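You operate a simulated robot arm through the tools that you are given. There is no shell and no other tool. Be economical: measure what you need, move in short steps, check, and stop when the job is done.

The job below is to be done with a simulated two-armed robot. You get a single attempt, and the scene is never put back.

JOB
Ladle red beans, then mung beans onto the tofu with the purple ladle; rinse it after each.
Fine: one ladle of each; leave it in the water tub and spill nothing.

Only the result counts: the job must be done as asked and must still hold three seconds after the hand-in. Knocking over, shifting, dropping, spilling or breaking anything else fails it.

ROBOT AND FRAMES
Two 7-joint arms with fingered hands on one trunk, on a base that drives. Base frame: it is fixed to the floor where the robot stands at the start and does not move with it; the origin is under the middle of the robot, x ahead of it, y to its left, z up; the surface under the hand at the start is at about z = 850. Units: mm, rad, N and s.
The left shoulder is at the start at [106, 187, 1054], the right one opposite. With the tool pointing down near the work surface each hand reaches from about 460 to 840 mm from the robot's upright axis, wherever it stands, measured 20 degrees to its own side. Places, roughly: beige tub (15x10x9 cm) [1300, 100, 500]; black bowl (15x15x7 cm) [700, -100, 300]; blue tub (15x10x9 cm) [1100, 100, 500]; purple ladle (8x22x10 cm) [500, 0, 900]; small pan [1250, -250, 750]; small pan (18x11x5 cm) [900, -400, 800]; steel pan [1250, 0, 750]; steel pan (17x18x5 cm) [500, 100, 500]; water tub (19x15x9 cm) [500, -100, 900]; yellow tub (15x10x9 cm) [700, 100, 300]. Payload 3.6 kg a hand.
Tool frame (each hand has its own): the origin (TCP) lies between the finger pads and is the grasp point; the fingertips stand 26 mm ahead of it; z points along the fingers, y is the line along which they close. The gripper opens to 88 mm. The gripper's body begins 30 mm behind the TCP. The gripper is a hand of 3 fingers: y runs from the thumb to the fingers, the wrist lies at [-17, -98, -164] in the tool frame, and closing takes about 1.5 s.
Orientation is that of the tool frame in the base frame, as a unit quaternion [x, y, z, w]. With the fingers straight down and the wrist toward the robot, the tool's x, y and z point along [0, 1, 0], [1, 0, 0] and [0, 0, -1] of the base frame.

CONTROLS
- The arms move only by the tool step_arm. It takes "left_motion", "right_motion" or both (then of equal length, played together; a hand with none holds still); each is a list that holds one entry, the list of rows, each a list of 7 numbers: the shift along the tool's x, y, z in units of 40 mm (1.0 is 40 mm), then the turn, a rotation vector about the tool's x, y, z in units of 5 degrees (1.0 is 5 degrees), then the opening, from 0 (shut) to 1 (fully open). In form: [[[dx, dy, dz, wx, wy, wz, grip], ...]]. A call has 1 to 12 rows; each row shifts and turns the commanded pose from where the row before left it, along the tool's axes as they then stand. A call with a number of a shift or a turn outside -1 to 1 is refused whole. Each row takes 0.2 s and may step no farther than 50 mm and 0.15 rad from the row before; otherwise, or with a gripper value out of range, the whole call is refused. A pose out of reach is approached as far as the arm can. The call stops where the force on the tool passes 40 N (or 10 N more than at its start, if that is more) or the arm is blocked; 0.2 s more then pass. The fingers move at their own pace (about 153 mm/s each) and stop on an object; they squeeze with about 31 N. The grip force told is the motor's: it shows also when the fingers shut on nothing. Time passes only in rows, and 0.2 s behind the last, so rows that do not move let the fingers close. It gives the time, the measured TCP pose, the force on the tool (base axes), the opening and the grip force at its end, in the units of the frame above (readings bear some noise), with the torque about the TCP (base axes, N m) and any sound that the robot's microphone picked up, and new pictures: "views" is both (left out), scene, wrist or none (wrist: the cameras of the hands that moved).
- Cameras (640 x 400 px; columns grow to the right, rows downward): "scene" is now at [265.9, -3.9, 980]; the picture's right is [-0.03, -1.00, 0.00], its down [-0.09, 0.00, -1.00] and it looks along [1.00, -0.03, -0.09] (base axes); focal length 214 px, centre (320, 200). "left" rides on the left gripper at [-56, -80, -102] in its tool frame; the picture's right is [-0.73, -0.32, 0.60], its down [0.62, -0.67, 0.41] and it looks along [0.27, 0.68, 0.69] (tool axes); focal length 247 px, centre (320, 200). "right" rides on the right gripper at [56, -80, -102] in its tool frame; the picture's right is [-0.74, 0.32, -0.60], its down [-0.62, -0.67, 0.41] and it looks along [-0.27, 0.68, 0.69] (tool axes); focal length 247 px, centre (320, 200). There is no depth. A picture from a camera that has moved, and an enlarged one, comes with that camera's place and axes in the base frame and with its lens.
- lift_body(by): slides the trunk up (or, below 0, down) by that many mm; the arms and the scene camera ride with it, the base frame stays. It gives what a move gives, with no picture.
- steer(legs): drives the robot by 1 to 6 legs, each [ahead, left, turn to the left] in mm, mm and rad, along the robot's own axes; the way and the turn of a leg run together, so that a leg with both is an arc; at most 1500 mm and 3.142 rad a leg. The arms and the cameras ride along, it lands a little off, and it stops where it bumps. It gives what a move gives, and a new picture of the scene camera.
- grasp_type(shape, hand): the hand has 3 fingers and takes this shape, open, in about a second: jaw (thumb against the fingers, like two jaws); tri (thumb and two fingers); tip (a fingertip pinch); poke (one finger out to press); point (the index stretched); flat (the hand flat); cup (the hand cupped); fist (a fist). The gripper value then closes the fingers along that shape, each until it touches; the sizes above hold for jaw. It gives what a move gives, with no picture.
- aim_head(pan, tilt): turns the head with the scene camera to pan (to the left, within 1.047 rad either way) and tilt (down, from -0.506 to 1.204), counted from straight ahead of the robot. It gives what a move gives, and a new picture of the scene camera.
- zoom(camera, box): a new picture of the part [left, top, right, bottom] of that camera's present view, enlarged. It takes no simulated time.
- hand_in(): hands the job in; it is judged then, once.

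Go step by step. Nothing tells you exact positions but the pictures and the camera data: compare them with the known pose of the tool, close in by small moves and look again before you grip or let go. The budget is 120 turns and 260 pictures, counting those below and the enlarged ones. Unless the task says otherwise, let go and move clear before handing in, and close with one line.

The tools are called after "Call:" as a command line: name --argument value ..., lists and objects as JSON in quotes. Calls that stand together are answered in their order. step_arm: Moves the arms, as the interface text tells. Its arguments: {"type":"object","properties":{"left_motion":{"type":"array"},"right_motion":{"type":"array"},"views":{"type":"string","enum":["both","scene","wrist","none"]}},"required":[]} The other tools are called the same way: lift_body (by) slides the trunk up or down; grasp_type (shape, hand) gives the hand a shape; steer (legs) drives the base; aim_head (pan, tilt) turns the head that bears the scene camera; zoom (camera, box) takes an enlarged picture of a part of a camera's view; hand_in () hands the job in.

At the start:

```text
t: 0.0
left_tool_pos: [534.0, 166.6, 1266.2]
left_orientation: [0.707, 0.707, -0.001, -0.001]
left_ft_force: [0.3, -0.4, 0.5]
left_moment: [-0.01, -0.01, -0.02]
left_width: 87.6
left_grasp_force: 0.0
left_shape: jaw
right_tool_pos: [422.4, -218.5, 1295.7]
right_orientation: [0.707, 0.707, -0.001, 0.0]
right_ft_force: [0.3, -0.7, -0.3]
right_moment: [0.02, 0.02, 0.0]
right_width: 87.9
right_grasp_force: 0.2
right_shape: jaw
trunk travel left (down, up): [-200.0, 557.0]
robot x, y, heading: [1.4, 3.6, 0.004]
head pan, tilt: [-0.03, 0.089]
```

scene: 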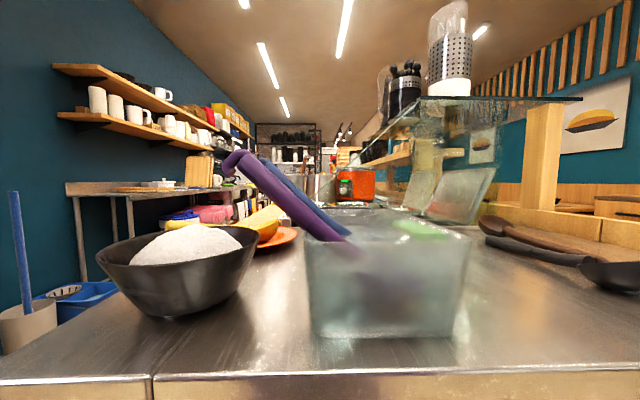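
right: 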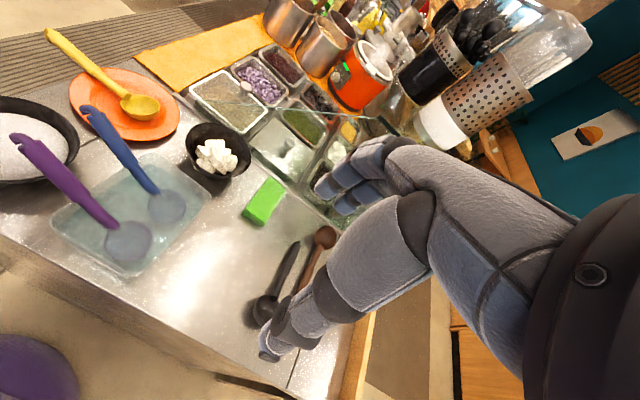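
left: 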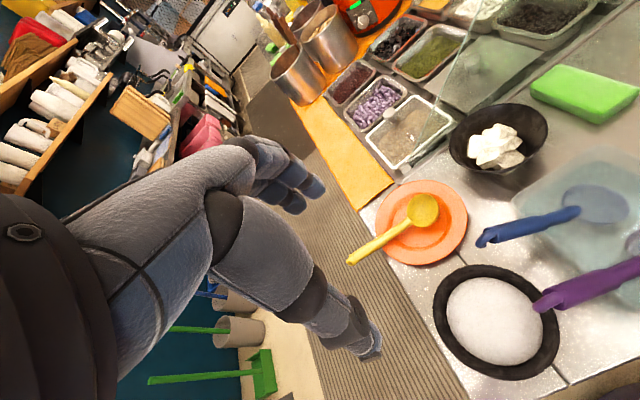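

The water tub with the purple and blue ladles is right ahead, with a small black bowl of tofu behind it and trays of beans beyond. I'll look closer before moving.

Call:
zoom --camera "right" --box '[160, 20, 400, 220]'

Call:
zoom --camera "left" --box '[300, 0, 640, 200]'

Call:
zoom --camera "right" --box '[0, 80, 240, 280]'

```text
2.00 times, centred on (280, 120) of right
camera zoom: at [343.2, -162.1, 1397.3], right [0.32, -0.74, 0.6], down [-0.67, -0.62, -0.41], along [0.67, -0.27, -0.69], focal length 494 px, centre (400, 360)
```

zoom: 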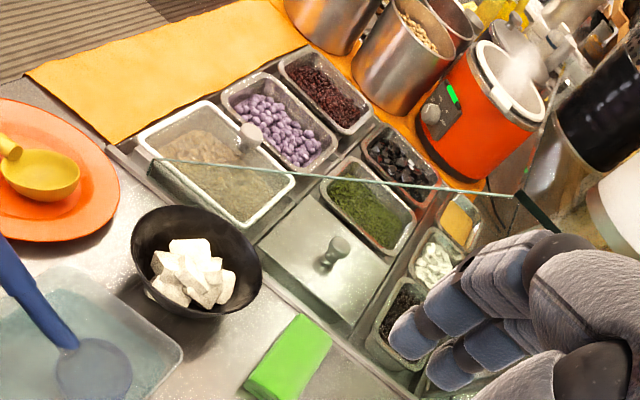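

```text
1.88 times, centred on (470, 100) of left
camera zoom: at [453.6, 109.7, 1367.7], right [-0.32, -0.73, -0.6], down [-0.67, 0.62, -0.41], along [0.67, 0.27, -0.69], focal length 465 px, centre (38, 388)
```

zoom: 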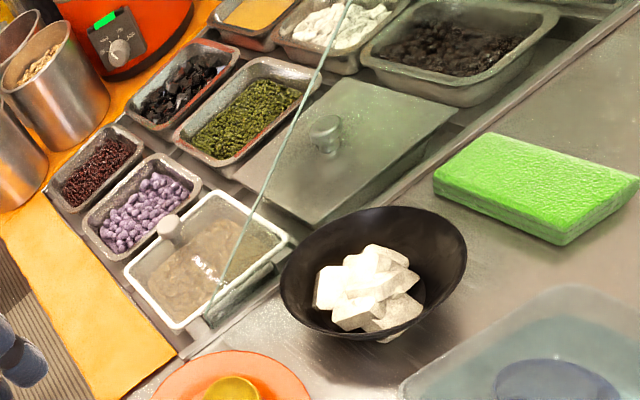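

```text
2.00 times, centred on (120, 180) of right
camera zoom: at [343.2, -162.1, 1397.3], right [0.32, -0.74, 0.6], down [-0.67, -0.62, -0.41], along [0.67, -0.27, -0.69], focal length 494 px, centre (720, 240)
```

zoom: 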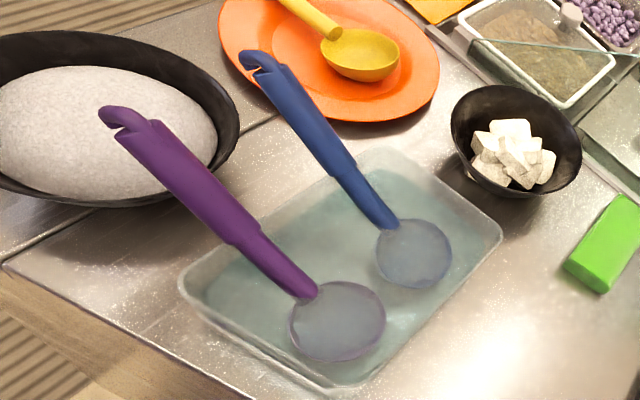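

Call:
zoom --camera "scene" --box '[320, 60, 560, 240]'

Call:
lift_body --by 450

Call:
aim_head --pan 0.0 --tilt 0.65

```text
2.22 times, centred on (440, 150) of scene
camera zoom: at [265.9, -3.9, 980.0], right [-0.03, -1.0, 0.0], down [-0.09, 0.0, -1.0], along [1.0, -0.03, -0.09], focal length 477 px, centre (53, 311)
```

zoom: 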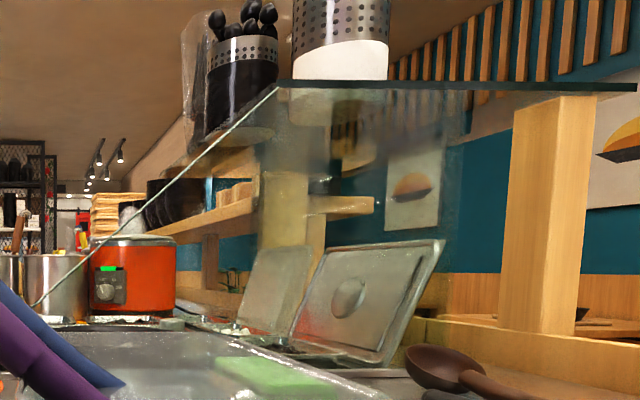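

```text
refused: 450 is not a number from -400 to 400
```

```text
t: 1.0
left_tool_pos: [533.3, 166.9, 1264.9]
left_orientation: [0.707, 0.707, -0.001, -0.001]
left_ft_force: [0.1, -0.8, -0.1]
left_moment: [0.02, 0.0, -0.01]
left_width: 87.6
left_grasp_force: 0.0
left_shape: jaw
right_tool_pos: [423.6, -218.2, 1296.7]
right_orientation: [0.707, 0.707, 0.0, -0.001]
right_ft_force: [0.3, 0.2, -0.1]
right_moment: [0.01, 0.01, -0.04]
right_width: 87.5
right_grasp_force: 0.0
right_shape: jaw
trunk travel left (down, up): [-200.0, 557.0]
robot x, y, heading: [0.9, 2.8, 0.004]
head pan, tilt: [0.0, 0.649]
camera scene: at [260.9, -1.2, 928.6], right [0.0, -1.0, 0.0], down [-0.6, 0.0, -0.8], along [0.8, 0.0, -0.6], focal length 214 px, centre (320, 200)
```

scene: 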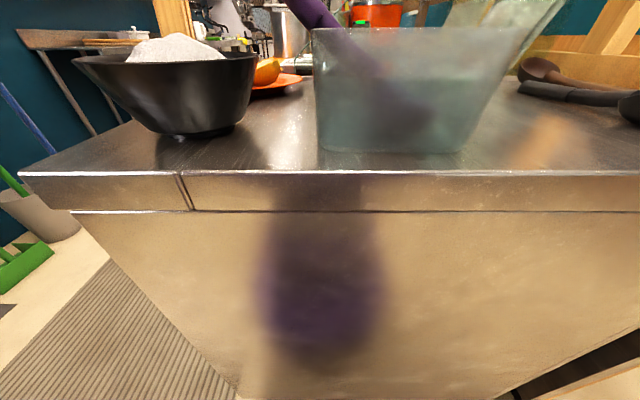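

Call:
lift_body --by 400

Call:
aim_head --pan 0.0 --tilt 0.6

```text
t: 4.8
left_tool_pos: [533.5, 167.4, 1664.5]
left_orientation: [0.706, 0.708, -0.001, -0.001]
left_ft_force: [0.5, 0.5, 0.1]
left_moment: [0.02, 0.01, 0.04]
left_width: 87.7
left_grasp_force: 0.1
left_shape: jaw
right_tool_pos: [421.3, -218.5, 1695.4]
right_orientation: [0.708, 0.707, 0.0, -0.001]
right_ft_force: [-0.5, -0.5, 0.5]
right_moment: [-0.01, -0.02, 0.01]
right_width: 87.7
right_grasp_force: 0.1
right_shape: jaw
trunk travel left (down, up): [-600.0, 157.0]
robot x, y, heading: [-0.5, 3.8, -0.003]
head pan, tilt: [0.0, 0.649]
```

```text
t: 5.4
left_tool_pos: [533.6, 166.7, 1664.3]
left_orientation: [0.707, 0.707, 0.0, -0.001]
left_ft_force: [0.3, 0.0, -0.1]
left_moment: [0.01, 0.0, -0.04]
left_width: 87.9
left_grasp_force: 0.0
left_shape: jaw
right_tool_pos: [422.5, -218.7, 1696.1]
right_orientation: [0.707, 0.707, 0.0, -0.001]
right_ft_force: [-0.2, 0.4, 0.2]
right_moment: [-0.01, 0.02, 0.02]
right_width: 87.6
right_grasp_force: 0.0
right_shape: jaw
trunk travel left (down, up): [-600.0, 157.0]
robot x, y, heading: [-3.4, 3.2, 0.002]
head pan, tilt: [0.0, 0.6]
camera scene: at [218.5, -1.2, 1357.0], right [0.0, -1.0, 0.0], down [-0.57, 0.0, -0.82], along [0.82, 0.0, -0.57], focal length 214 px, centre (320, 200)
```

scene: 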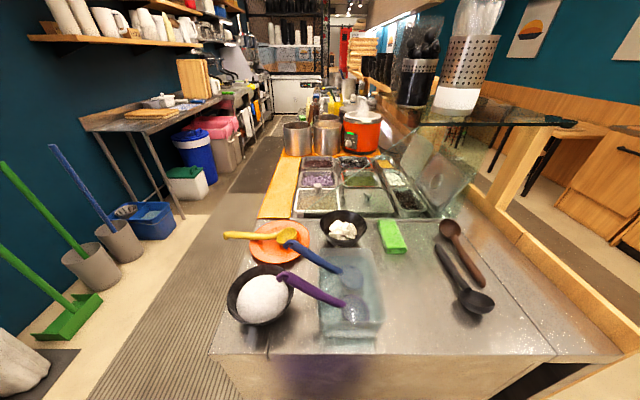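

Call:
zoom --camera "scene" --box '[260, 100, 420, 200]'

Call:
zoom --camera "scene" --box '[360, 40, 600, 220]'

Call:
zoom --camera "scene" --box '[200, 200, 440, 360]'

Call:
step_arm --left_motion '[[[0, 0, 0, 0, 0, 0, 1]]]' --right_motion '[[[0, 0, 0, 0, 0, 0, 1]]]' --views "wrist"

```text
4.00 times, centred on (340, 150) of scene
camera zoom: at [218.5, -1.2, 1357.0], right [0.0, -1.0, 0.0], down [-0.57, 0.0, -0.82], along [0.82, 0.0, -0.57], focal length 858 px, centre (240, 400)
```

zoom: 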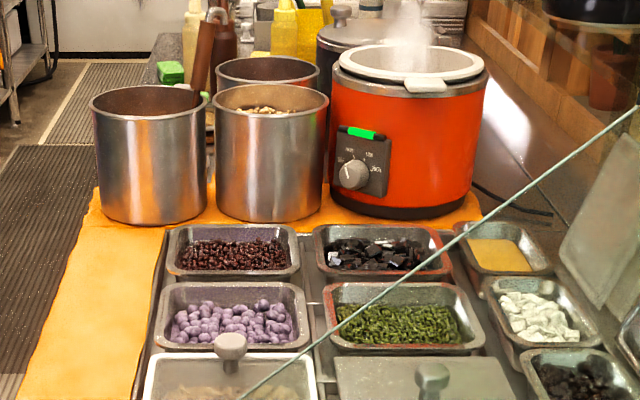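

```text
2.22 times, centred on (480, 130) of scene
camera zoom: at [218.5, -1.2, 1357.0], right [0.0, -1.0, 0.0], down [-0.57, 0.0, -0.82], along [0.82, 0.0, -0.57], focal length 477 px, centre (-36, 356)
```

zoom: 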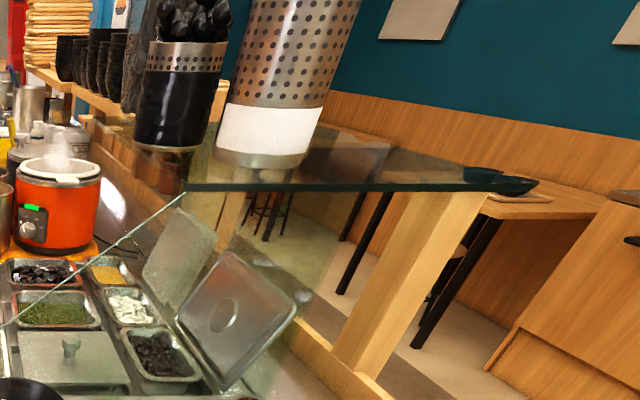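

```text
2.50 times, centred on (320, 280) of scene
camera zoom: at [218.5, -1.2, 1357.0], right [0.0, -1.0, 0.0], down [-0.57, 0.0, -0.82], along [0.82, 0.0, -0.57], focal length 536 px, centre (320, 0)
```

zoom: 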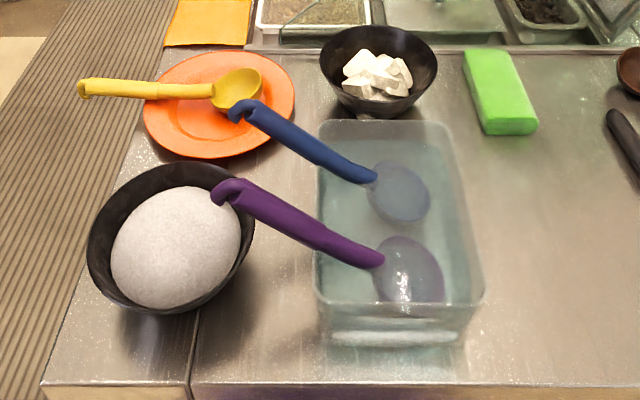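

```text
t: 5.8
left_tool_pos: [533.9, 167.0, 1665.7]
left_orientation: [0.707, 0.708, 0.0, 0.001]
left_ft_force: [-0.2, -0.1, 0.3]
left_moment: [0.01, 0.0, 0.0]
left_width: 87.6
left_grasp_force: 0.1
left_shape: jaw
right_tool_pos: [422.3, -217.9, 1695.3]
right_orientation: [0.707, 0.707, 0.0, -0.001]
right_ft_force: [0.4, -0.9, -0.7]
right_moment: [0.0, 0.0, -0.02]
right_width: 87.7
right_grasp_force: 0.0
right_shape: jaw
trunk travel left (down, up): [-600.0, 157.0]
robot x, y, heading: [-1.8, -0.3, 0.001]
head pan, tilt: [0.0, 0.6]
camera right: at [343.2, -162.1, 1797.3], right [0.32, -0.74, 0.6], down [-0.67, -0.62, -0.41], along [0.67, -0.27, -0.69], focal length 247 px, centre (320, 200)
camera left: at [453.5, 109.7, 1767.8], right [-0.32, -0.73, -0.6], down [-0.67, 0.62, -0.41], along [0.67, 0.27, -0.69], focal length 247 px, centre (320, 200)
```

right: 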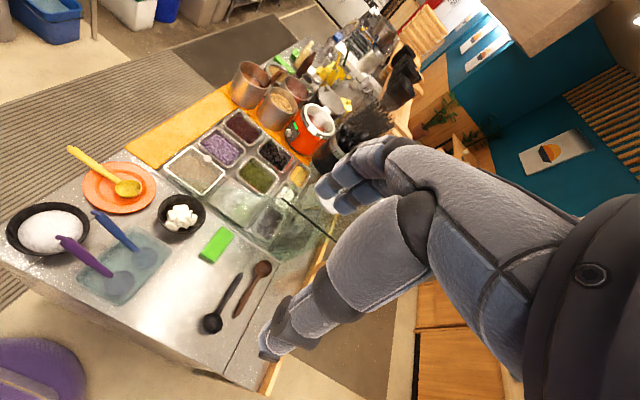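
left: 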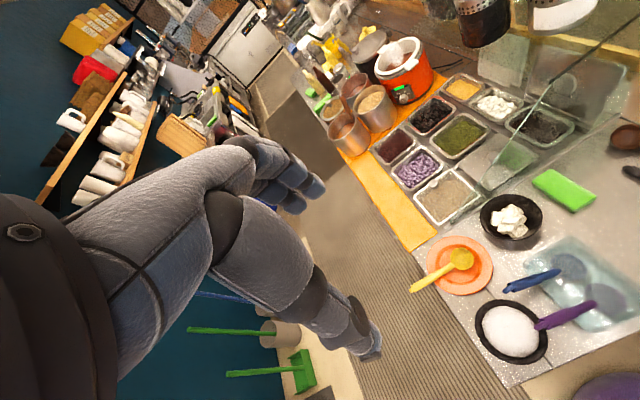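

Call:
zoom --camera "scene" --box '[280, 160, 440, 260]'

Call:
zoom --camera "left" --box '[400, 40, 640, 220]'

Call:
zoom --camera "right" --box '[160, 100, 360, 260]'

```text
4.00 times, centred on (360, 210) of scene
camera zoom: at [218.4, -1.2, 1357.0], right [0.0, -1.0, 0.0], down [-0.57, 0.0, -0.82], along [0.82, 0.0, -0.57], focal length 858 px, centre (160, 160)
```

zoom: 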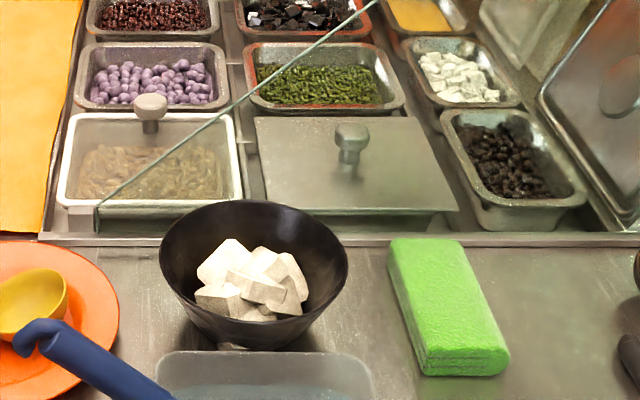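

```text
2.22 times, centred on (520, 130) of left
camera zoom: at [453.5, 109.7, 1767.8], right [-0.32, -0.73, -0.6], down [-0.67, 0.62, -0.41], along [0.67, 0.27, -0.69], focal length 549 px, centre (-124, 356)
```

zoom: 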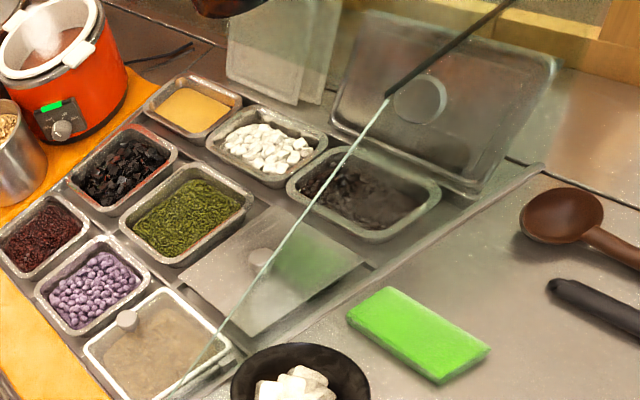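

```text
2.50 times, centred on (260, 180) of right
camera zoom: at [343.2, -162.1, 1797.3], right [0.32, -0.74, 0.6], down [-0.67, -0.62, -0.41], along [0.67, -0.27, -0.69], focal length 617 px, centre (470, 250)
```

zoom: 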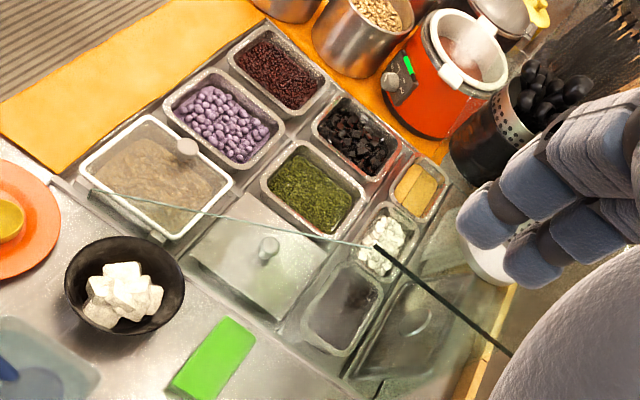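

The low glass is an upright triangular end panel at about x=836. The red beans are at about (1279, 12), mung at (1127, -195), tofu at (727, -70). The ladle's handle points towards the left aisle, so I will drive round to the aisle and face the counter from there.

Call:
steer --legs '[[0, 680, 0], [660, 0, 0], [0, 0, -1.571]]'

```text
t: 16.7
left_tool_pos: [817.3, 137.8, 1664.5]
left_orientation: [1.0, -0.012, 0.0, 0.0]
left_ft_force: [-0.7, 0.5, 0.6]
left_moment: [0.0, 0.0, -0.02]
left_width: 87.7
left_grasp_force: 0.1
left_shape: jaw
right_tool_pos: [435.8, 259.0, 1694.8]
right_orientation: [1.0, -0.013, 0.0, -0.001]
right_ft_force: [-0.2, 0.3, 0.1]
right_moment: [0.04, 0.05, -0.01]
right_width: 87.5
right_grasp_force: 0.1
right_shape: jaw
trunk travel left (down, up): [-600.0, 157.0]
robot x, y, heading: [665.0, 673.3, -1.598]
head pan, tilt: [0.0, 0.6]
camera scene: at [656.4, 454.2, 1357.0], right [-1.0, 0.03, 0.0], down [0.01, 0.56, -0.82], along [-0.02, -0.82, -0.57], focal length 214 px, centre (320, 200)
```

scene: 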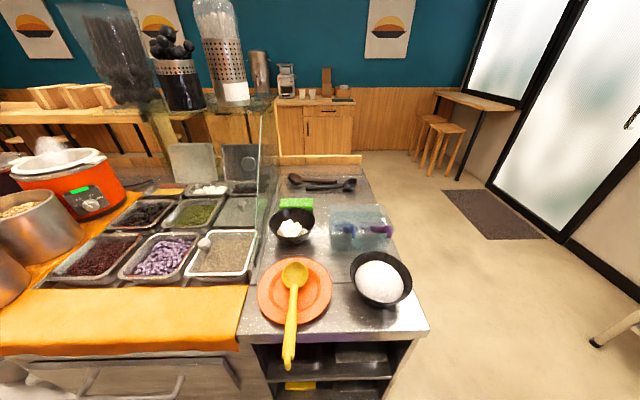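

Call:
zoom --camera "scene" --box '[240, 180, 440, 320]'

Call:
zoom --camera "scene" --box '[40, 160, 280, 300]'

Call:
step_arm --right_motion '[[[0, 0, 0, 0, 0, 0, 1]]]' --views "wrist"

```text
2.86 times, centred on (340, 250) of scene
camera zoom: at [656.4, 454.2, 1357.0], right [-1.0, 0.03, 0.0], down [0.01, 0.56, -0.82], along [-0.02, -0.82, -0.57], focal length 613 px, centre (263, 57)
```

zoom: 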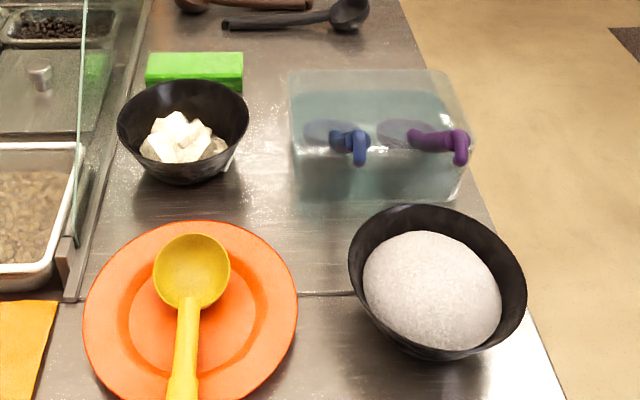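

```text
2.67 times, centred on (160, 230) of scene
camera zoom: at [656.4, 454.2, 1357.0], right [-1.0, 0.03, 0.0], down [0.01, 0.56, -0.82], along [-0.02, -0.82, -0.57], focal length 572 px, centre (747, 120)
```

zoom: 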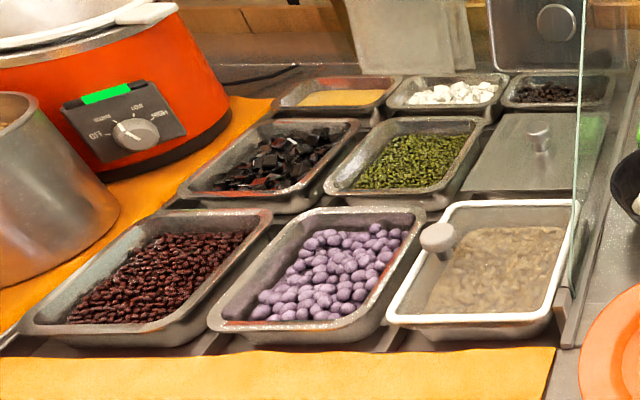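

```text
t: 17.1
left_tool_pos: [817.9, 138.8, 1664.0]
left_orientation: [1.0, -0.012, 0.0, 0.0]
left_ft_force: [-0.4, 0.8, 1.1]
left_moment: [0.01, 0.0, 0.0]
left_width: 87.6
left_grasp_force: 0.0
left_shape: jaw
right_tool_pos: [435.4, 259.4, 1695.8]
right_orientation: [1.0, -0.013, 0.0, -0.001]
right_ft_force: [-0.3, 0.1, 1.1]
right_moment: [-0.04, 0.01, -0.02]
right_width: 87.6
right_grasp_force: 0.0
right_shape: jaw
trunk travel left (down, up): [-600.0, 157.0]
robot x, y, heading: [664.0, 672.1, -1.599]
head pan, tilt: [0.0, 0.6]
camera right: at [493.6, 336.8, 1797.4], right [-0.74, -0.3, 0.6], down [-0.61, 0.68, -0.41], along [-0.28, -0.67, -0.69], focal length 247 px, centre (320, 200)
```

right: 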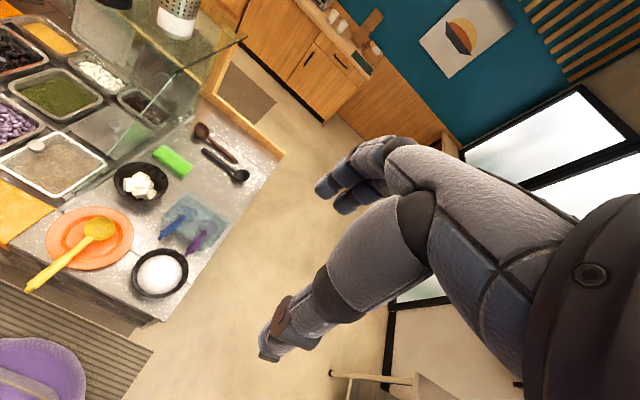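

Everything is confirmed from this side. I'll turn the right hand so it closes along x across the ladle handle, then lower the trunk.

Call:
step_arm --right_motion '[[[0, 0, 0, 0, 0, -1, 1], [0, 0, 0, 0, 0, -1, 1], [0, 0, 0, 0, 0, -1, 1], [0, 0, 0, 0, 0, -1, 1], [0, 0, 0, 0, 0, -1, 1], [0, 0, 0, 0, 0, -1, 1], [0, 0, 0, 0, 0, -1, 1], [0, 0, 0, 0, 0, -1, 1], [0, 0, 0, 0, 0, -1, 1], [0, 0, 0, 0, 0, -1, 1]]]' --views "none"

Call:
step_arm --right_motion '[[[0, 0, 0, 0, 0, -1, 1], [0, 0, 0, 0, 0, -1, 1], [0, 0, 0, 0, 0, -1, 1], [0, 0, 0, 0, 0, -1, 1], [0, 0, 0, 0, 0, -1, 1], [0, 0, 0, 0, 0, -1, 1], [0, 0, 0, 0, 0, -1, 1], [0, 0, 0, 0, 0, -1, 1]]]' --views "wrist"

```text
t: 19.3
left_tool_pos: [816.6, 138.7, 1665.2]
left_orientation: [1.0, -0.012, -0.001, -0.001]
left_ft_force: [-0.4, 0.2, 0.8]
left_moment: [-0.02, -0.03, -0.02]
left_width: 87.8
left_grasp_force: 0.1
left_shape: jaw
right_tool_pos: [435.1, 258.7, 1695.6]
right_orientation: [0.912, 0.411, 0.0, -0.001]
right_ft_force: [-0.2, -0.2, 0.5]
right_moment: [0.03, 0.03, -0.03]
right_width: 87.9
right_grasp_force: 0.1
right_shape: jaw
trunk travel left (down, up): [-600.0, 157.0]
robot x, y, heading: [663.0, 675.2, -1.599]
head pan, tilt: [0.0, 0.6]
```

```text
t: 21.1
left_tool_pos: [817.0, 139.4, 1665.0]
left_orientation: [1.0, -0.012, 0.0, 0.0]
left_ft_force: [0.6, -0.7, -0.5]
left_moment: [-0.02, 0.02, 0.0]
left_width: 87.6
left_grasp_force: 0.0
left_shape: jaw
right_tool_pos: [435.2, 259.6, 1696.5]
right_orientation: [0.716, 0.698, -0.001, 0.001]
right_ft_force: [-0.9, -1.0, -0.8]
right_moment: [0.01, 0.01, 0.02]
right_width: 87.6
right_grasp_force: 0.2
right_shape: jaw
trunk travel left (down, up): [-600.0, 157.0]
robot x, y, heading: [665.5, 679.0, -1.596]
head pan, tilt: [0.0, 0.6]
camera right: at [357.1, 316.7, 1797.4], right [0.3, -0.74, 0.6], down [-0.68, -0.61, -0.41], along [0.67, -0.28, -0.69], focal length 247 px, centre (320, 200)
```

right: 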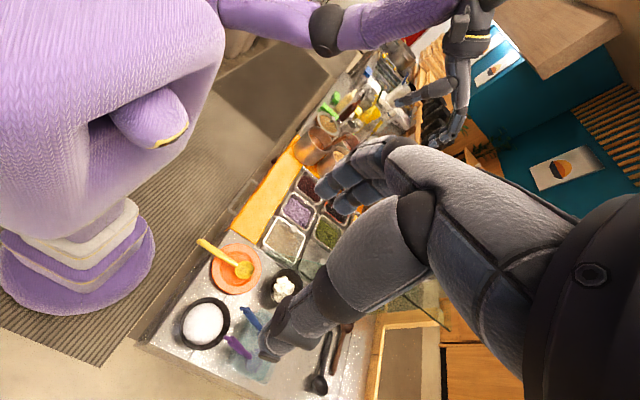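

Call:
lift_body --by -400

Call:
step_arm --right_motion '[[[-0.9, 0.15, 0, 0, 0, 0, 1], [-0.9, 0.15, 0, 0, 0, 0, 1], [-0.9, 0.15, 0, 0, 0, 0, 1], [-0.9, 0.15, 0, 0, 0, 0, 1], [-0.9, 0.15, 0, 0, 0, 0, 1], [-0.9, 0.1, 0.5, 0, 0, 0, 1], [0, 0, 1, 0, 0, 0, 1], [0, 0, 1, 0, 0, 0, 1]]]' --views "both"

```text
t: 24.9
left_tool_pos: [816.7, 139.2, 1264.7]
left_orientation: [1.0, -0.012, 0.0, -0.001]
left_ft_force: [-0.1, 0.4, 0.2]
left_moment: [0.0, 0.0, 0.04]
left_width: 87.9
left_grasp_force: 0.1
left_shape: jaw
right_tool_pos: [434.8, 258.5, 1296.0]
right_orientation: [0.717, 0.697, 0.0, 0.001]
right_ft_force: [0.2, 0.5, 0.1]
right_moment: [-0.01, 0.01, -0.01]
right_width: 87.9
right_grasp_force: 0.1
right_shape: jaw
trunk travel left (down, up): [-200.0, 557.0]
robot x, y, heading: [665.3, 674.5, -1.599]
head pan, tilt: [0.0, 0.6]
```

```text
t: 26.8
left_tool_pos: [817.4, 137.3, 1264.6]
left_orientation: [1.0, -0.012, 0.001, -0.001]
left_ft_force: [0.2, -0.4, -0.5]
left_moment: [0.04, -0.01, -0.02]
left_width: 87.8
left_grasp_force: 0.1
left_shape: jaw
right_tool_pos: [475.1, 122.3, 1184.0]
right_orientation: [0.716, 0.698, 0.001, 0.0]
right_ft_force: [-0.7, 0.4, 0.1]
right_moment: [0.02, -0.02, 0.04]
right_width: 88.1
right_grasp_force: 0.1
right_shape: jaw
right hand out of reach, approached as far as the arm can: row 3, 4, 5, 6
trunk travel left (down, up): [-200.0, 557.0]
robot x, y, heading: [663.2, 677.4, -1.594]
head pan, tilt: [0.0, 0.6]
camera scene: at [655.0, 409.6, 932.6], right [-1.0, 0.03, 0.0], down [0.01, 0.57, -0.82], along [-0.02, -0.82, -0.57], focal length 214 px, centre (320, 200)
camera right: at [396.8, 180.1, 1285.4], right [0.3, -0.74, 0.6], down [-0.68, -0.6, -0.41], along [0.67, -0.29, -0.69], focal length 247 px, centre (320, 200)
```

scene: 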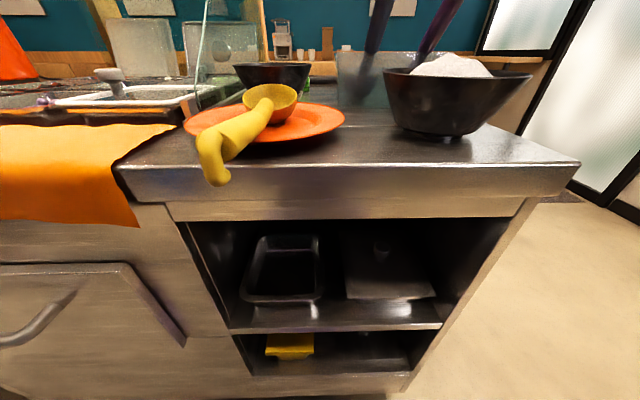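
right: 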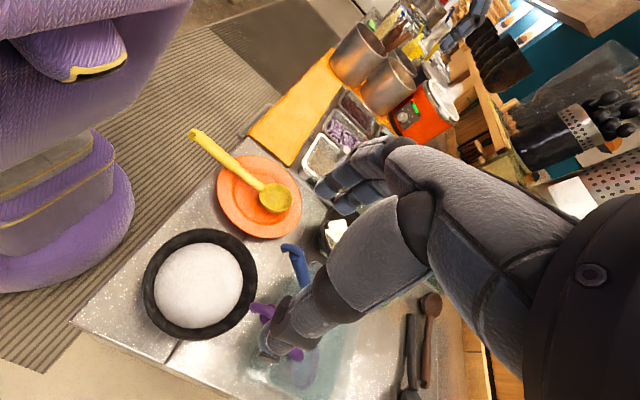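

The hand stands short because it is too high for that reach, so I'll go lower first and see whether it then gets above the handle.

Call:
step_arm --right_motion '[[[0, 0, 0.8, 0, 0, 0, 1], [0, 0, 0.8, 0, 0, 0, 1]]]' --views "none"

```text
t: 27.4
left_tool_pos: [816.4, 137.8, 1265.1]
left_orientation: [1.0, -0.013, 0.0, -0.001]
left_ft_force: [0.0, -0.3, -0.4]
left_moment: [-0.05, 0.0, -0.02]
left_width: 88.0
left_grasp_force: 0.0
left_shape: jaw
right_tool_pos: [475.0, 121.2, 1121.2]
right_orientation: [0.717, 0.697, 0.0, 0.0]
right_ft_force: [-0.5, 0.1, 0.2]
right_moment: [-0.01, 0.0, -0.02]
right_width: 87.8
right_grasp_force: 0.0
right_shape: jaw
trunk travel left (down, up): [-200.0, 557.0]
robot x, y, heading: [664.5, 676.3, -1.594]
head pan, tilt: [0.0, 0.6]
```

Call:
step_arm --right_motion '[[[-0.7, 0, 0.2, 0, 0, 0, 1], [-0.7, 0, 0.3, 0, 0, 0, 1], [-0.7, 0, 0.3, 0, 0, 0, 1], [0, 0, 0.3, 0, 0, 0, 1]]]' --views "both"

Call:
zoom --camera "right" --box '[140, 200, 380, 400]'

Call:
aim_head --pan -0.35 --tilt 0.1

```text
t: 28.4
left_tool_pos: [817.9, 138.4, 1264.3]
left_orientation: [1.0, -0.013, -0.001, -0.001]
left_ft_force: [-0.7, 0.0, -0.1]
left_moment: [0.01, 0.01, -0.01]
left_width: 87.7
left_grasp_force: 0.1
left_shape: jaw
right_tool_pos: [476.0, 37.1, 1077.1]
right_orientation: [0.717, 0.698, 0.0, 0.0]
right_ft_force: [0.5, 0.3, -0.4]
right_moment: [0.0, 0.05, -0.01]
right_width: 87.9
right_grasp_force: 0.1
right_shape: jaw
trunk travel left (down, up): [-200.0, 557.0]
robot x, y, heading: [663.5, 673.9, -1.599]
head pan, tilt: [0.0, 0.6]
camera scene: at [655.0, 410.0, 932.8], right [-1.0, 0.03, 0.0], down [0.01, 0.57, -0.82], along [-0.02, -0.82, -0.57], focal length 214 px, centre (320, 200)
camera right: at [397.2, 95.8, 1178.2], right [0.3, -0.74, 0.6], down [-0.68, -0.61, -0.41], along [0.67, -0.28, -0.69], focal length 247 px, centre (320, 200)
```

scene: 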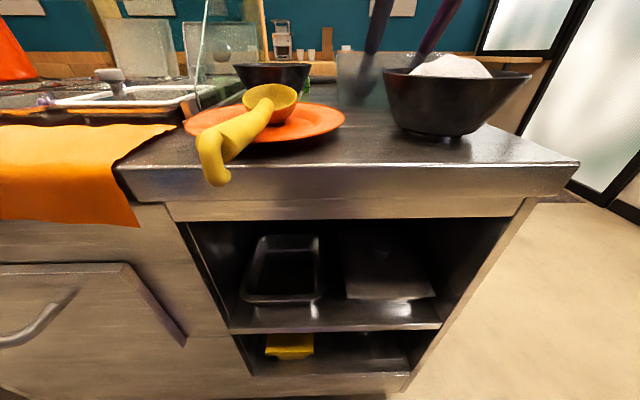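
right: 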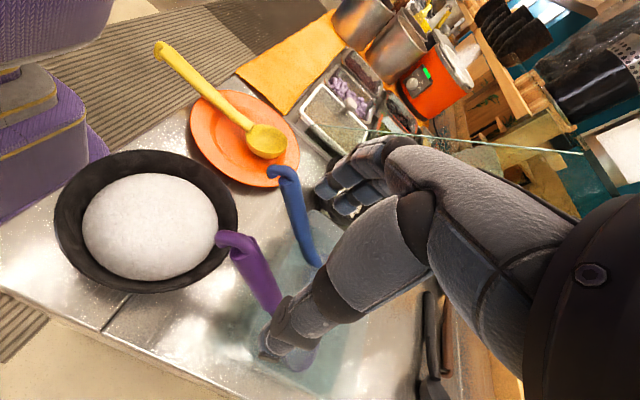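

```text
2.00 times, centred on (260, 300) of right
camera zoom: at [397.2, 95.8, 1178.2], right [0.3, -0.74, 0.6], down [-0.68, -0.61, -0.41], along [0.67, -0.28, -0.69], focal length 494 px, centre (440, 0)
```

zoom: 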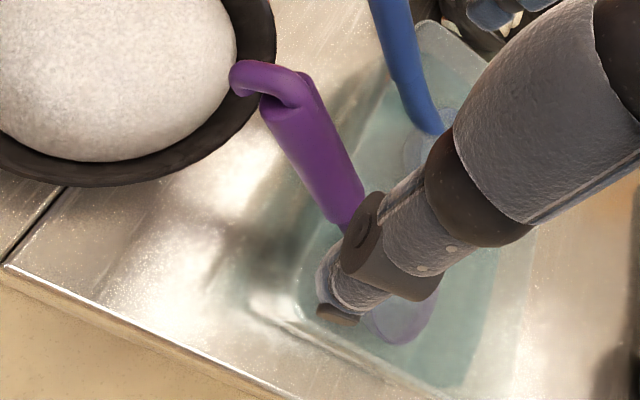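

```text
t: 29.3
left_tool_pos: [817.0, 138.2, 1264.4]
left_orientation: [1.0, -0.012, 0.0, -0.001]
left_ft_force: [0.4, 0.0, 0.3]
left_moment: [0.02, 0.0, -0.01]
left_width: 87.7
left_grasp_force: 0.1
left_shape: jaw
right_tool_pos: [476.7, 39.8, 1076.9]
right_orientation: [0.716, 0.698, 0.001, 0.0]
right_ft_force: [0.0, -0.3, -0.7]
right_moment: [-0.01, 0.0, -0.01]
right_width: 87.9
right_grasp_force: 0.1
right_shape: jaw
trunk travel left (down, up): [-200.0, 557.0]
robot x, y, heading: [664.8, 675.0, -1.596]
head pan, tilt: [-0.351, 0.099]
camera scene: at [623.8, 412.8, 978.9], right [-0.93, 0.37, 0.0], down [0.04, 0.09, -0.99], along [-0.37, -0.93, -0.1], focal length 214 px, centre (320, 200)
```

scene: 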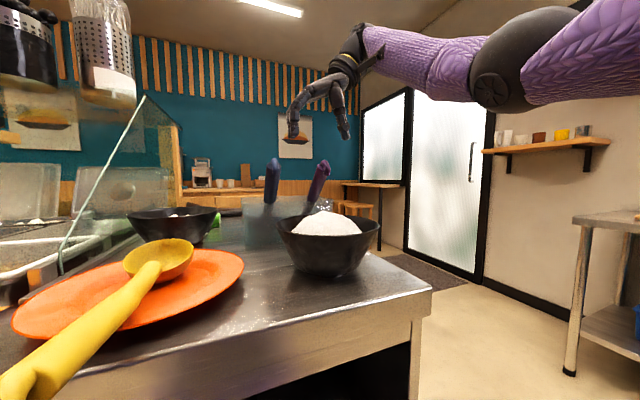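

The hand is above the handle, which passes near (479, 42, 970). I'll descend straight onto it with the jaws open and check.

Call:
step_arm --right_motion '[[[0.1, 0.05, 0.8, 0, 0, 0, 1], [0, 0, 0.8, 0, 0, 0, 1], [0, 0, 0.8, 0, 0, 0, 1]]]' --views "both"

Call:
zoom --camera "scene" --box '[220, 100, 420, 260]'

Call:
zoom --camera "right" --box '[140, 200, 380, 400]'

```text
t: 30.1
left_tool_pos: [816.6, 138.7, 1265.3]
left_orientation: [1.0, -0.012, 0.0, -0.001]
left_ft_force: [-0.8, -0.3, 0.5]
left_moment: [0.02, -0.02, 0.01]
left_width: 87.6
left_grasp_force: 0.1
left_shape: jaw
right_tool_pos: [476.9, 38.8, 981.0]
right_orientation: [0.716, 0.698, 0.0, -0.001]
right_ft_force: [-0.6, -0.1, -1.5]
right_moment: [0.02, 0.0, -0.01]
right_width: 88.1
right_grasp_force: 0.0
right_shape: jaw
trunk travel left (down, up): [-200.0, 557.0]
robot x, y, heading: [666.9, 679.9, -1.592]
head pan, tilt: [-0.351, 0.099]
camera scene: at [623.6, 412.6, 978.9], right [-0.93, 0.37, 0.0], down [0.04, 0.09, -0.99], along [-0.37, -0.93, -0.1], focal length 214 px, centre (320, 200)
camera right: at [399.0, 97.2, 1083.0], right [0.3, -0.74, 0.6], down [-0.68, -0.6, -0.41], along [0.67, -0.28, -0.69], focal length 247 px, centre (320, 200)
```

scene: 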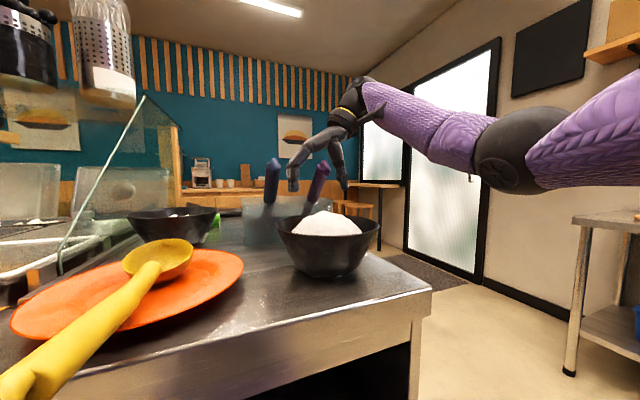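
right: 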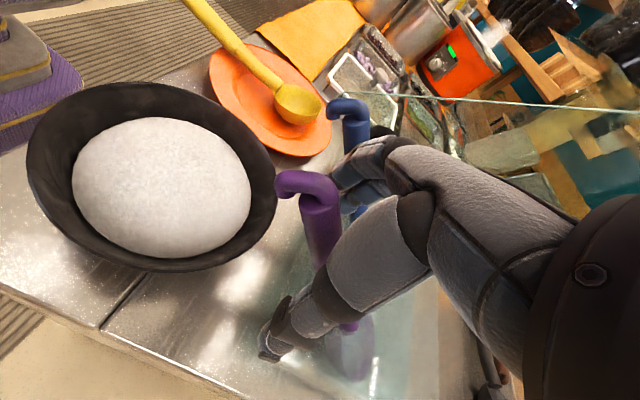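

```text
2.50 times, centred on (320, 180) of scene
camera zoom: at [623.6, 412.6, 978.9], right [-0.93, 0.37, 0.0], down [0.04, 0.09, -0.99], along [-0.37, -0.93, -0.1], focal length 536 px, centre (320, 250)
```

zoom: 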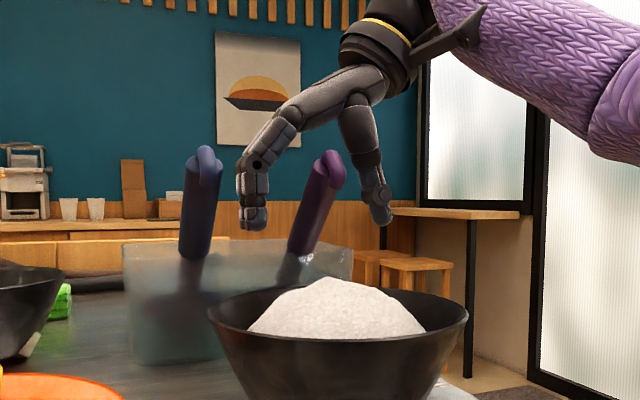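

```text
2.00 times, centred on (260, 300) of right
camera zoom: at [399.0, 97.2, 1083.0], right [0.3, -0.74, 0.6], down [-0.68, -0.6, -0.41], along [0.67, -0.28, -0.69], focal length 494 px, centre (440, 0)
```

zoom: 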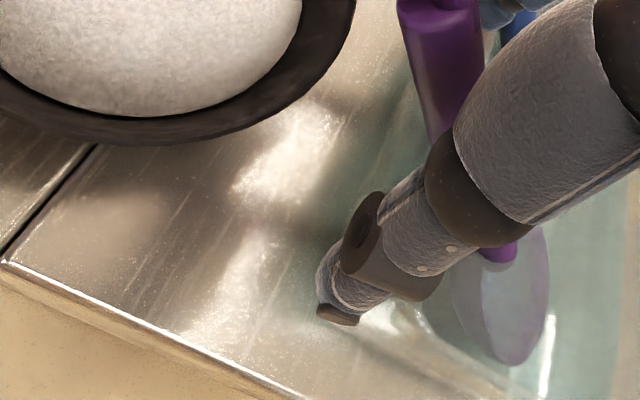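

The handle sits centred between thumb and finger. A few mm lower, then I close.

Call:
step_arm --right_motion '[[[0, 0, 0.2, 0, 0, 0, 1], [0, 0, 0, 0, 0, 0, 0.6], [0, 0, 0, 0, 0, 0, 0.3], [0, 0, 0, 0, 0, 0, 0], [0, 0, 0, 0, 0, 0, 0], [0, 0, 0, 0, 0, 0, 0], [0, 0, 0, 0, 0, 0, 0], [0, 0, 0, 0, 0, 0, 0]]]' --views "both"

Call:
zoom --camera "scene" --box '[220, 100, 420, 260]'

```text
t: 31.9
left_tool_pos: [816.1, 139.0, 1264.6]
left_orientation: [1.0, -0.012, 0.0, -0.001]
left_ft_force: [0.1, 1.1, -0.4]
left_moment: [-0.01, 0.01, 0.01]
left_width: 87.8
left_grasp_force: 0.0
left_shape: jaw
right_tool_pos: [478.3, 40.3, 972.5]
right_orientation: [0.717, 0.697, 0.001, -0.001]
right_ft_force: [0.1, 0.1, -0.2]
right_moment: [0.01, 0.0, -0.02]
right_width: 1.8
right_grasp_force: 31.3
right_shape: jaw
trunk travel left (down, up): [-200.0, 557.0]
robot x, y, heading: [666.3, 679.2, -1.595]
head pan, tilt: [-0.351, 0.099]
camera scene: at [623.7, 412.8, 979.0], right [-0.93, 0.37, 0.0], down [0.04, 0.09, -0.99], along [-0.37, -0.93, -0.1], focal length 214 px, centre (320, 200)
camera right: at [399.5, 98.1, 1074.8], right [0.3, -0.74, 0.6], down [-0.68, -0.61, -0.41], along [0.67, -0.28, -0.69], focal length 247 px, centre (320, 200)
```

scene: 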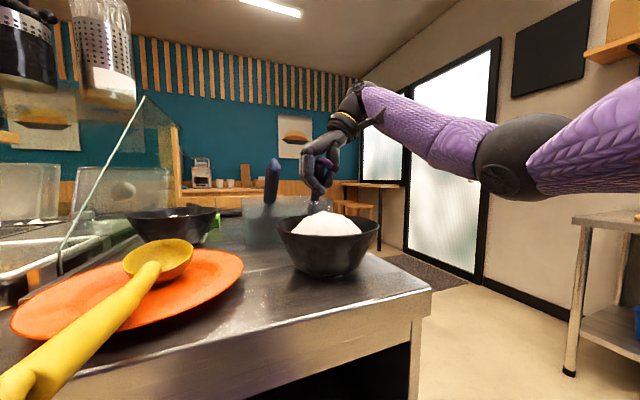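
right: 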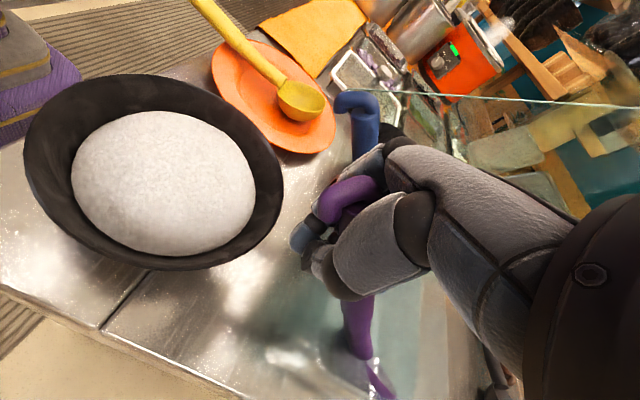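

```text
2.50 times, centred on (320, 180) of scene
camera zoom: at [623.7, 412.8, 979.0], right [-0.93, 0.37, 0.0], down [0.04, 0.09, -0.99], along [-0.37, -0.93, -0.1], focal length 536 px, centre (320, 250)
```

zoom: 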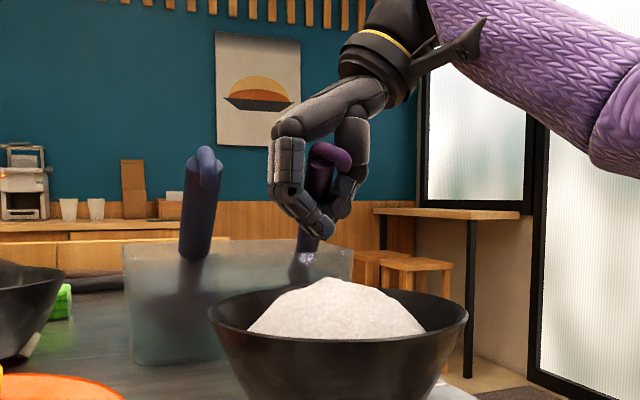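

The fingertips have closed to 1.8 mm, probably meeting beneath the handle rather than clamping it. I'll open, raise the hand a little and close again.

Call:
step_arm --right_motion '[[[0, 0, 0, 0, 0, 0, 0.5], [0, 0, 0, 0, 0, 0, 0.7], [0, 0, 0, 0, 0, 0, 0.7], [0, 0, 0, 0, 0, 0, 0.7]]]' --views "wrist"

Call:
zoom --camera "scene" --box '[220, 100, 420, 260]'

```text
t: 32.9
left_tool_pos: [817.6, 138.6, 1264.1]
left_orientation: [1.0, -0.013, 0.0, -0.001]
left_ft_force: [0.1, -0.5, 0.0]
left_moment: [-0.02, -0.02, -0.02]
left_width: 87.5
left_grasp_force: 0.1
left_shape: jaw
right_tool_pos: [478.4, 41.2, 971.3]
right_orientation: [0.716, 0.698, 0.001, -0.001]
right_ft_force: [0.0, -0.5, -0.1]
right_moment: [-0.01, 0.05, -0.04]
right_width: 61.3
right_grasp_force: 0.0
right_shape: jaw
trunk travel left (down, up): [-200.0, 557.0]
robot x, y, heading: [666.0, 673.4, -1.604]
head pan, tilt: [-0.351, 0.099]
camera right: at [399.5, 98.2, 1074.9], right [0.3, -0.74, 0.6], down [-0.68, -0.61, -0.41], along [0.67, -0.28, -0.69], focal length 247 px, centre (320, 200)
```

right: 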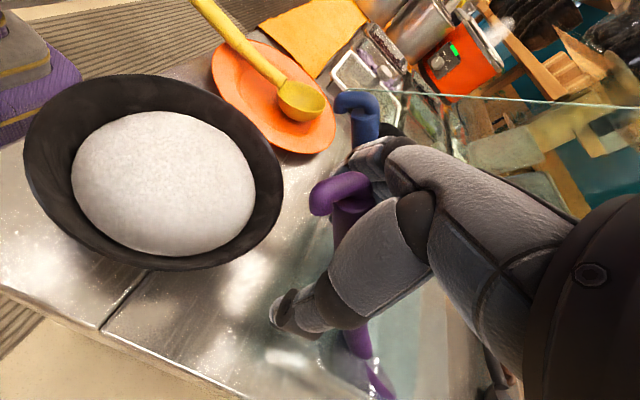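

```text
2.50 times, centred on (320, 180) of scene
camera zoom: at [623.7, 412.9, 979.0], right [-0.93, 0.37, 0.0], down [0.04, 0.09, -0.99], along [-0.37, -0.93, -0.1], focal length 536 px, centre (320, 250)
```

zoom: 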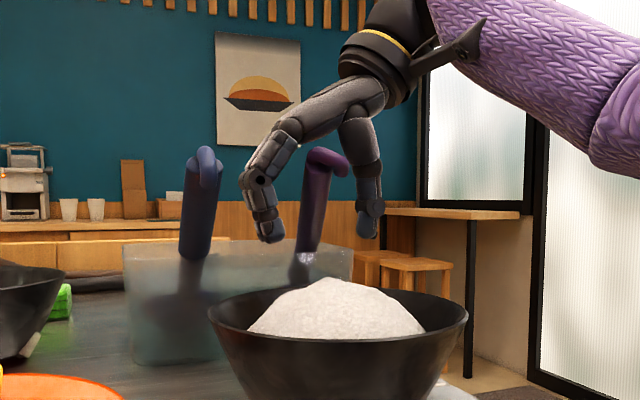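

Call:
step_arm --right_motion '[[[0, 0, -0.4, 0, 0, 0, 0.7], [0, 0, 0, 0, 0, 0, 0.5], [0, 0, 0, 0, 0, 0, 0.3], [0, 0, 0, 0, 0, 0, 0.1], [0, 0, 0, 0, 0, 0, 0], [0, 0, 0, 0, 0, 0, 0], [0, 0, 0, 0, 0, 0, 0]]]' --views "wrist"

Call:
zoom --camera "scene" --box '[260, 120, 380, 220]'

Call:
zoom --camera "right" --box '[260, 120, 460, 400]'

```text
t: 34.5
left_tool_pos: [816.9, 138.6, 1264.7]
left_orientation: [1.0, -0.011, -0.001, 0.0]
left_ft_force: [0.5, -0.6, 0.2]
left_moment: [0.0, -0.03, -0.02]
left_width: 87.6
left_grasp_force: 0.0
left_shape: jaw
right_tool_pos: [476.9, 40.3, 988.9]
right_orientation: [0.716, 0.698, 0.001, -0.001]
right_ft_force: [0.2, 0.2, 0.2]
right_moment: [0.0, -0.02, -0.01]
right_width: 0.0
right_grasp_force: 31.2
right_shape: jaw
trunk travel left (down, up): [-200.0, 557.0]
robot x, y, heading: [664.9, 676.2, -1.6]
head pan, tilt: [-0.351, 0.099]
camera right: at [399.0, 99.1, 1091.3], right [0.3, -0.74, 0.6], down [-0.68, -0.61, -0.41], along [0.67, -0.28, -0.69], focal length 247 px, centre (320, 200)
```

right: 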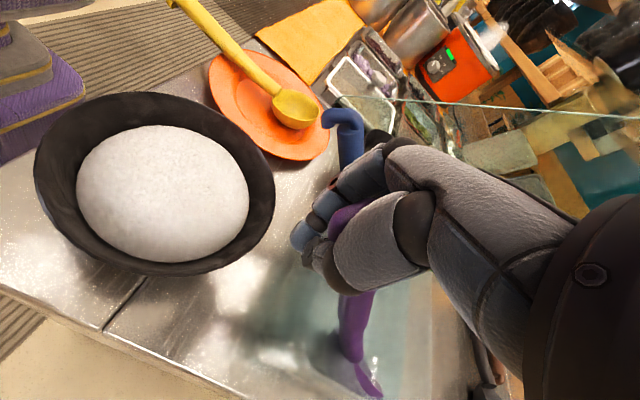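

```text
4.00 times, centred on (320, 170) of scene
camera zoom: at [623.7, 412.9, 979.0], right [-0.93, 0.37, 0.0], down [0.04, 0.09, -0.99], along [-0.37, -0.93, -0.1], focal length 858 px, centre (320, 320)
```

zoom: 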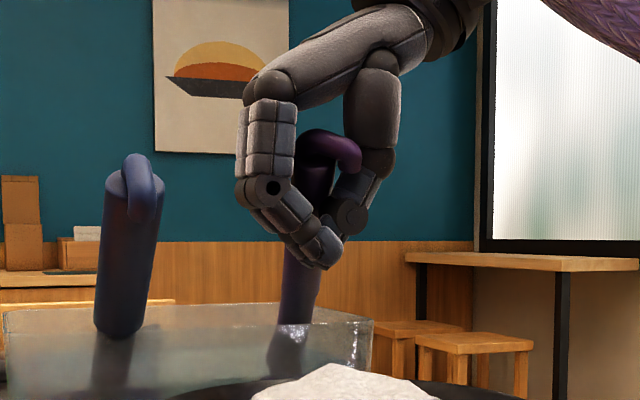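

```text
1.43 times, centred on (360, 260) of right
camera zoom: at [399.0, 99.1, 1091.3], right [0.3, -0.74, 0.6], down [-0.68, -0.61, -0.41], along [0.67, -0.28, -0.69], focal length 353 px, centre (263, 114)
```

zoom: 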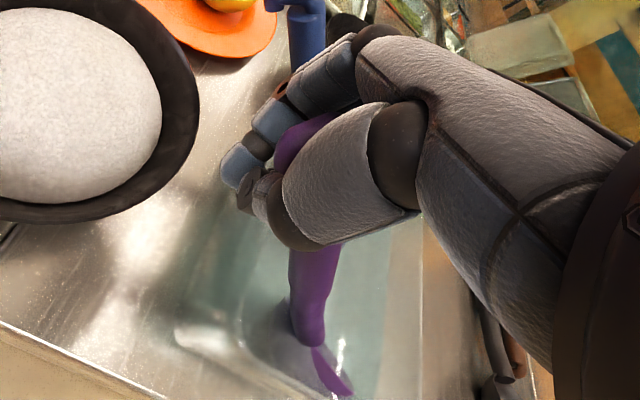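

The jaws only pinch at the tips and leave a hollow at the handle's height. I'll regrip with the tips level with the handle.

Call:
step_arm --right_motion '[[[0, 0, 0, 0, 0, 0, 0.6], [0, 0, 0, 0, 0, 0, 0.6], [0, 0, 0, 0, 0, 0, 0.6], [0, 0, -0.4, 0, 0, 0, 0.6], [0, 0, 0, 0, 0, 0, 0.6]]]' --views "wrist"

Call:
zoom --camera "scene" --box '[260, 120, 380, 220]'

```text
t: 35.7
left_tool_pos: [817.5, 138.8, 1265.5]
left_orientation: [1.0, -0.012, 0.0, -0.001]
left_ft_force: [-0.3, -0.1, -0.2]
left_moment: [-0.03, 0.0, 0.0]
left_width: 87.6
left_grasp_force: 0.1
left_shape: jaw
right_tool_pos: [476.2, 41.1, 1004.8]
right_orientation: [0.716, 0.698, 0.001, 0.0]
right_ft_force: [-0.5, 0.2, -0.1]
right_moment: [-0.01, 0.0, -0.01]
right_width: 52.4
right_grasp_force: 0.2
right_shape: jaw
trunk travel left (down, up): [-200.0, 557.0]
robot x, y, heading: [666.2, 674.8, -1.593]
head pan, tilt: [-0.351, 0.099]
camera right: at [398.4, 98.8, 1106.7], right [0.3, -0.74, 0.6], down [-0.68, -0.61, -0.41], along [0.67, -0.28, -0.69], focal length 247 px, centre (320, 200)
```

right: 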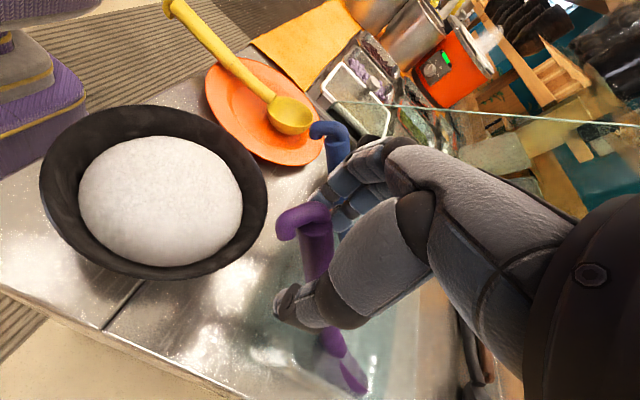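

```text
4.00 times, centred on (320, 170) of scene
camera zoom: at [623.6, 412.8, 978.9], right [-0.93, 0.37, 0.0], down [0.04, 0.09, -0.99], along [-0.37, -0.93, -0.1], focal length 858 px, centre (320, 320)
```

zoom: 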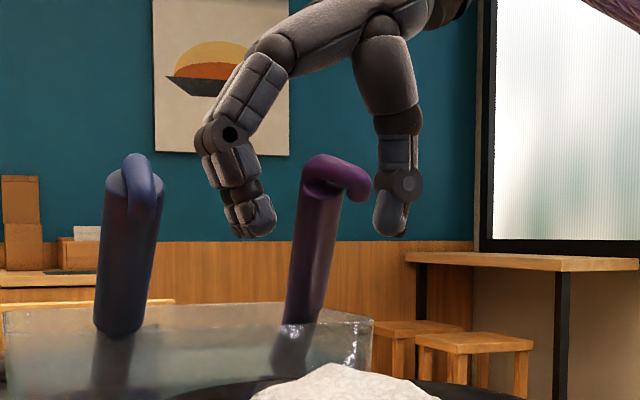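

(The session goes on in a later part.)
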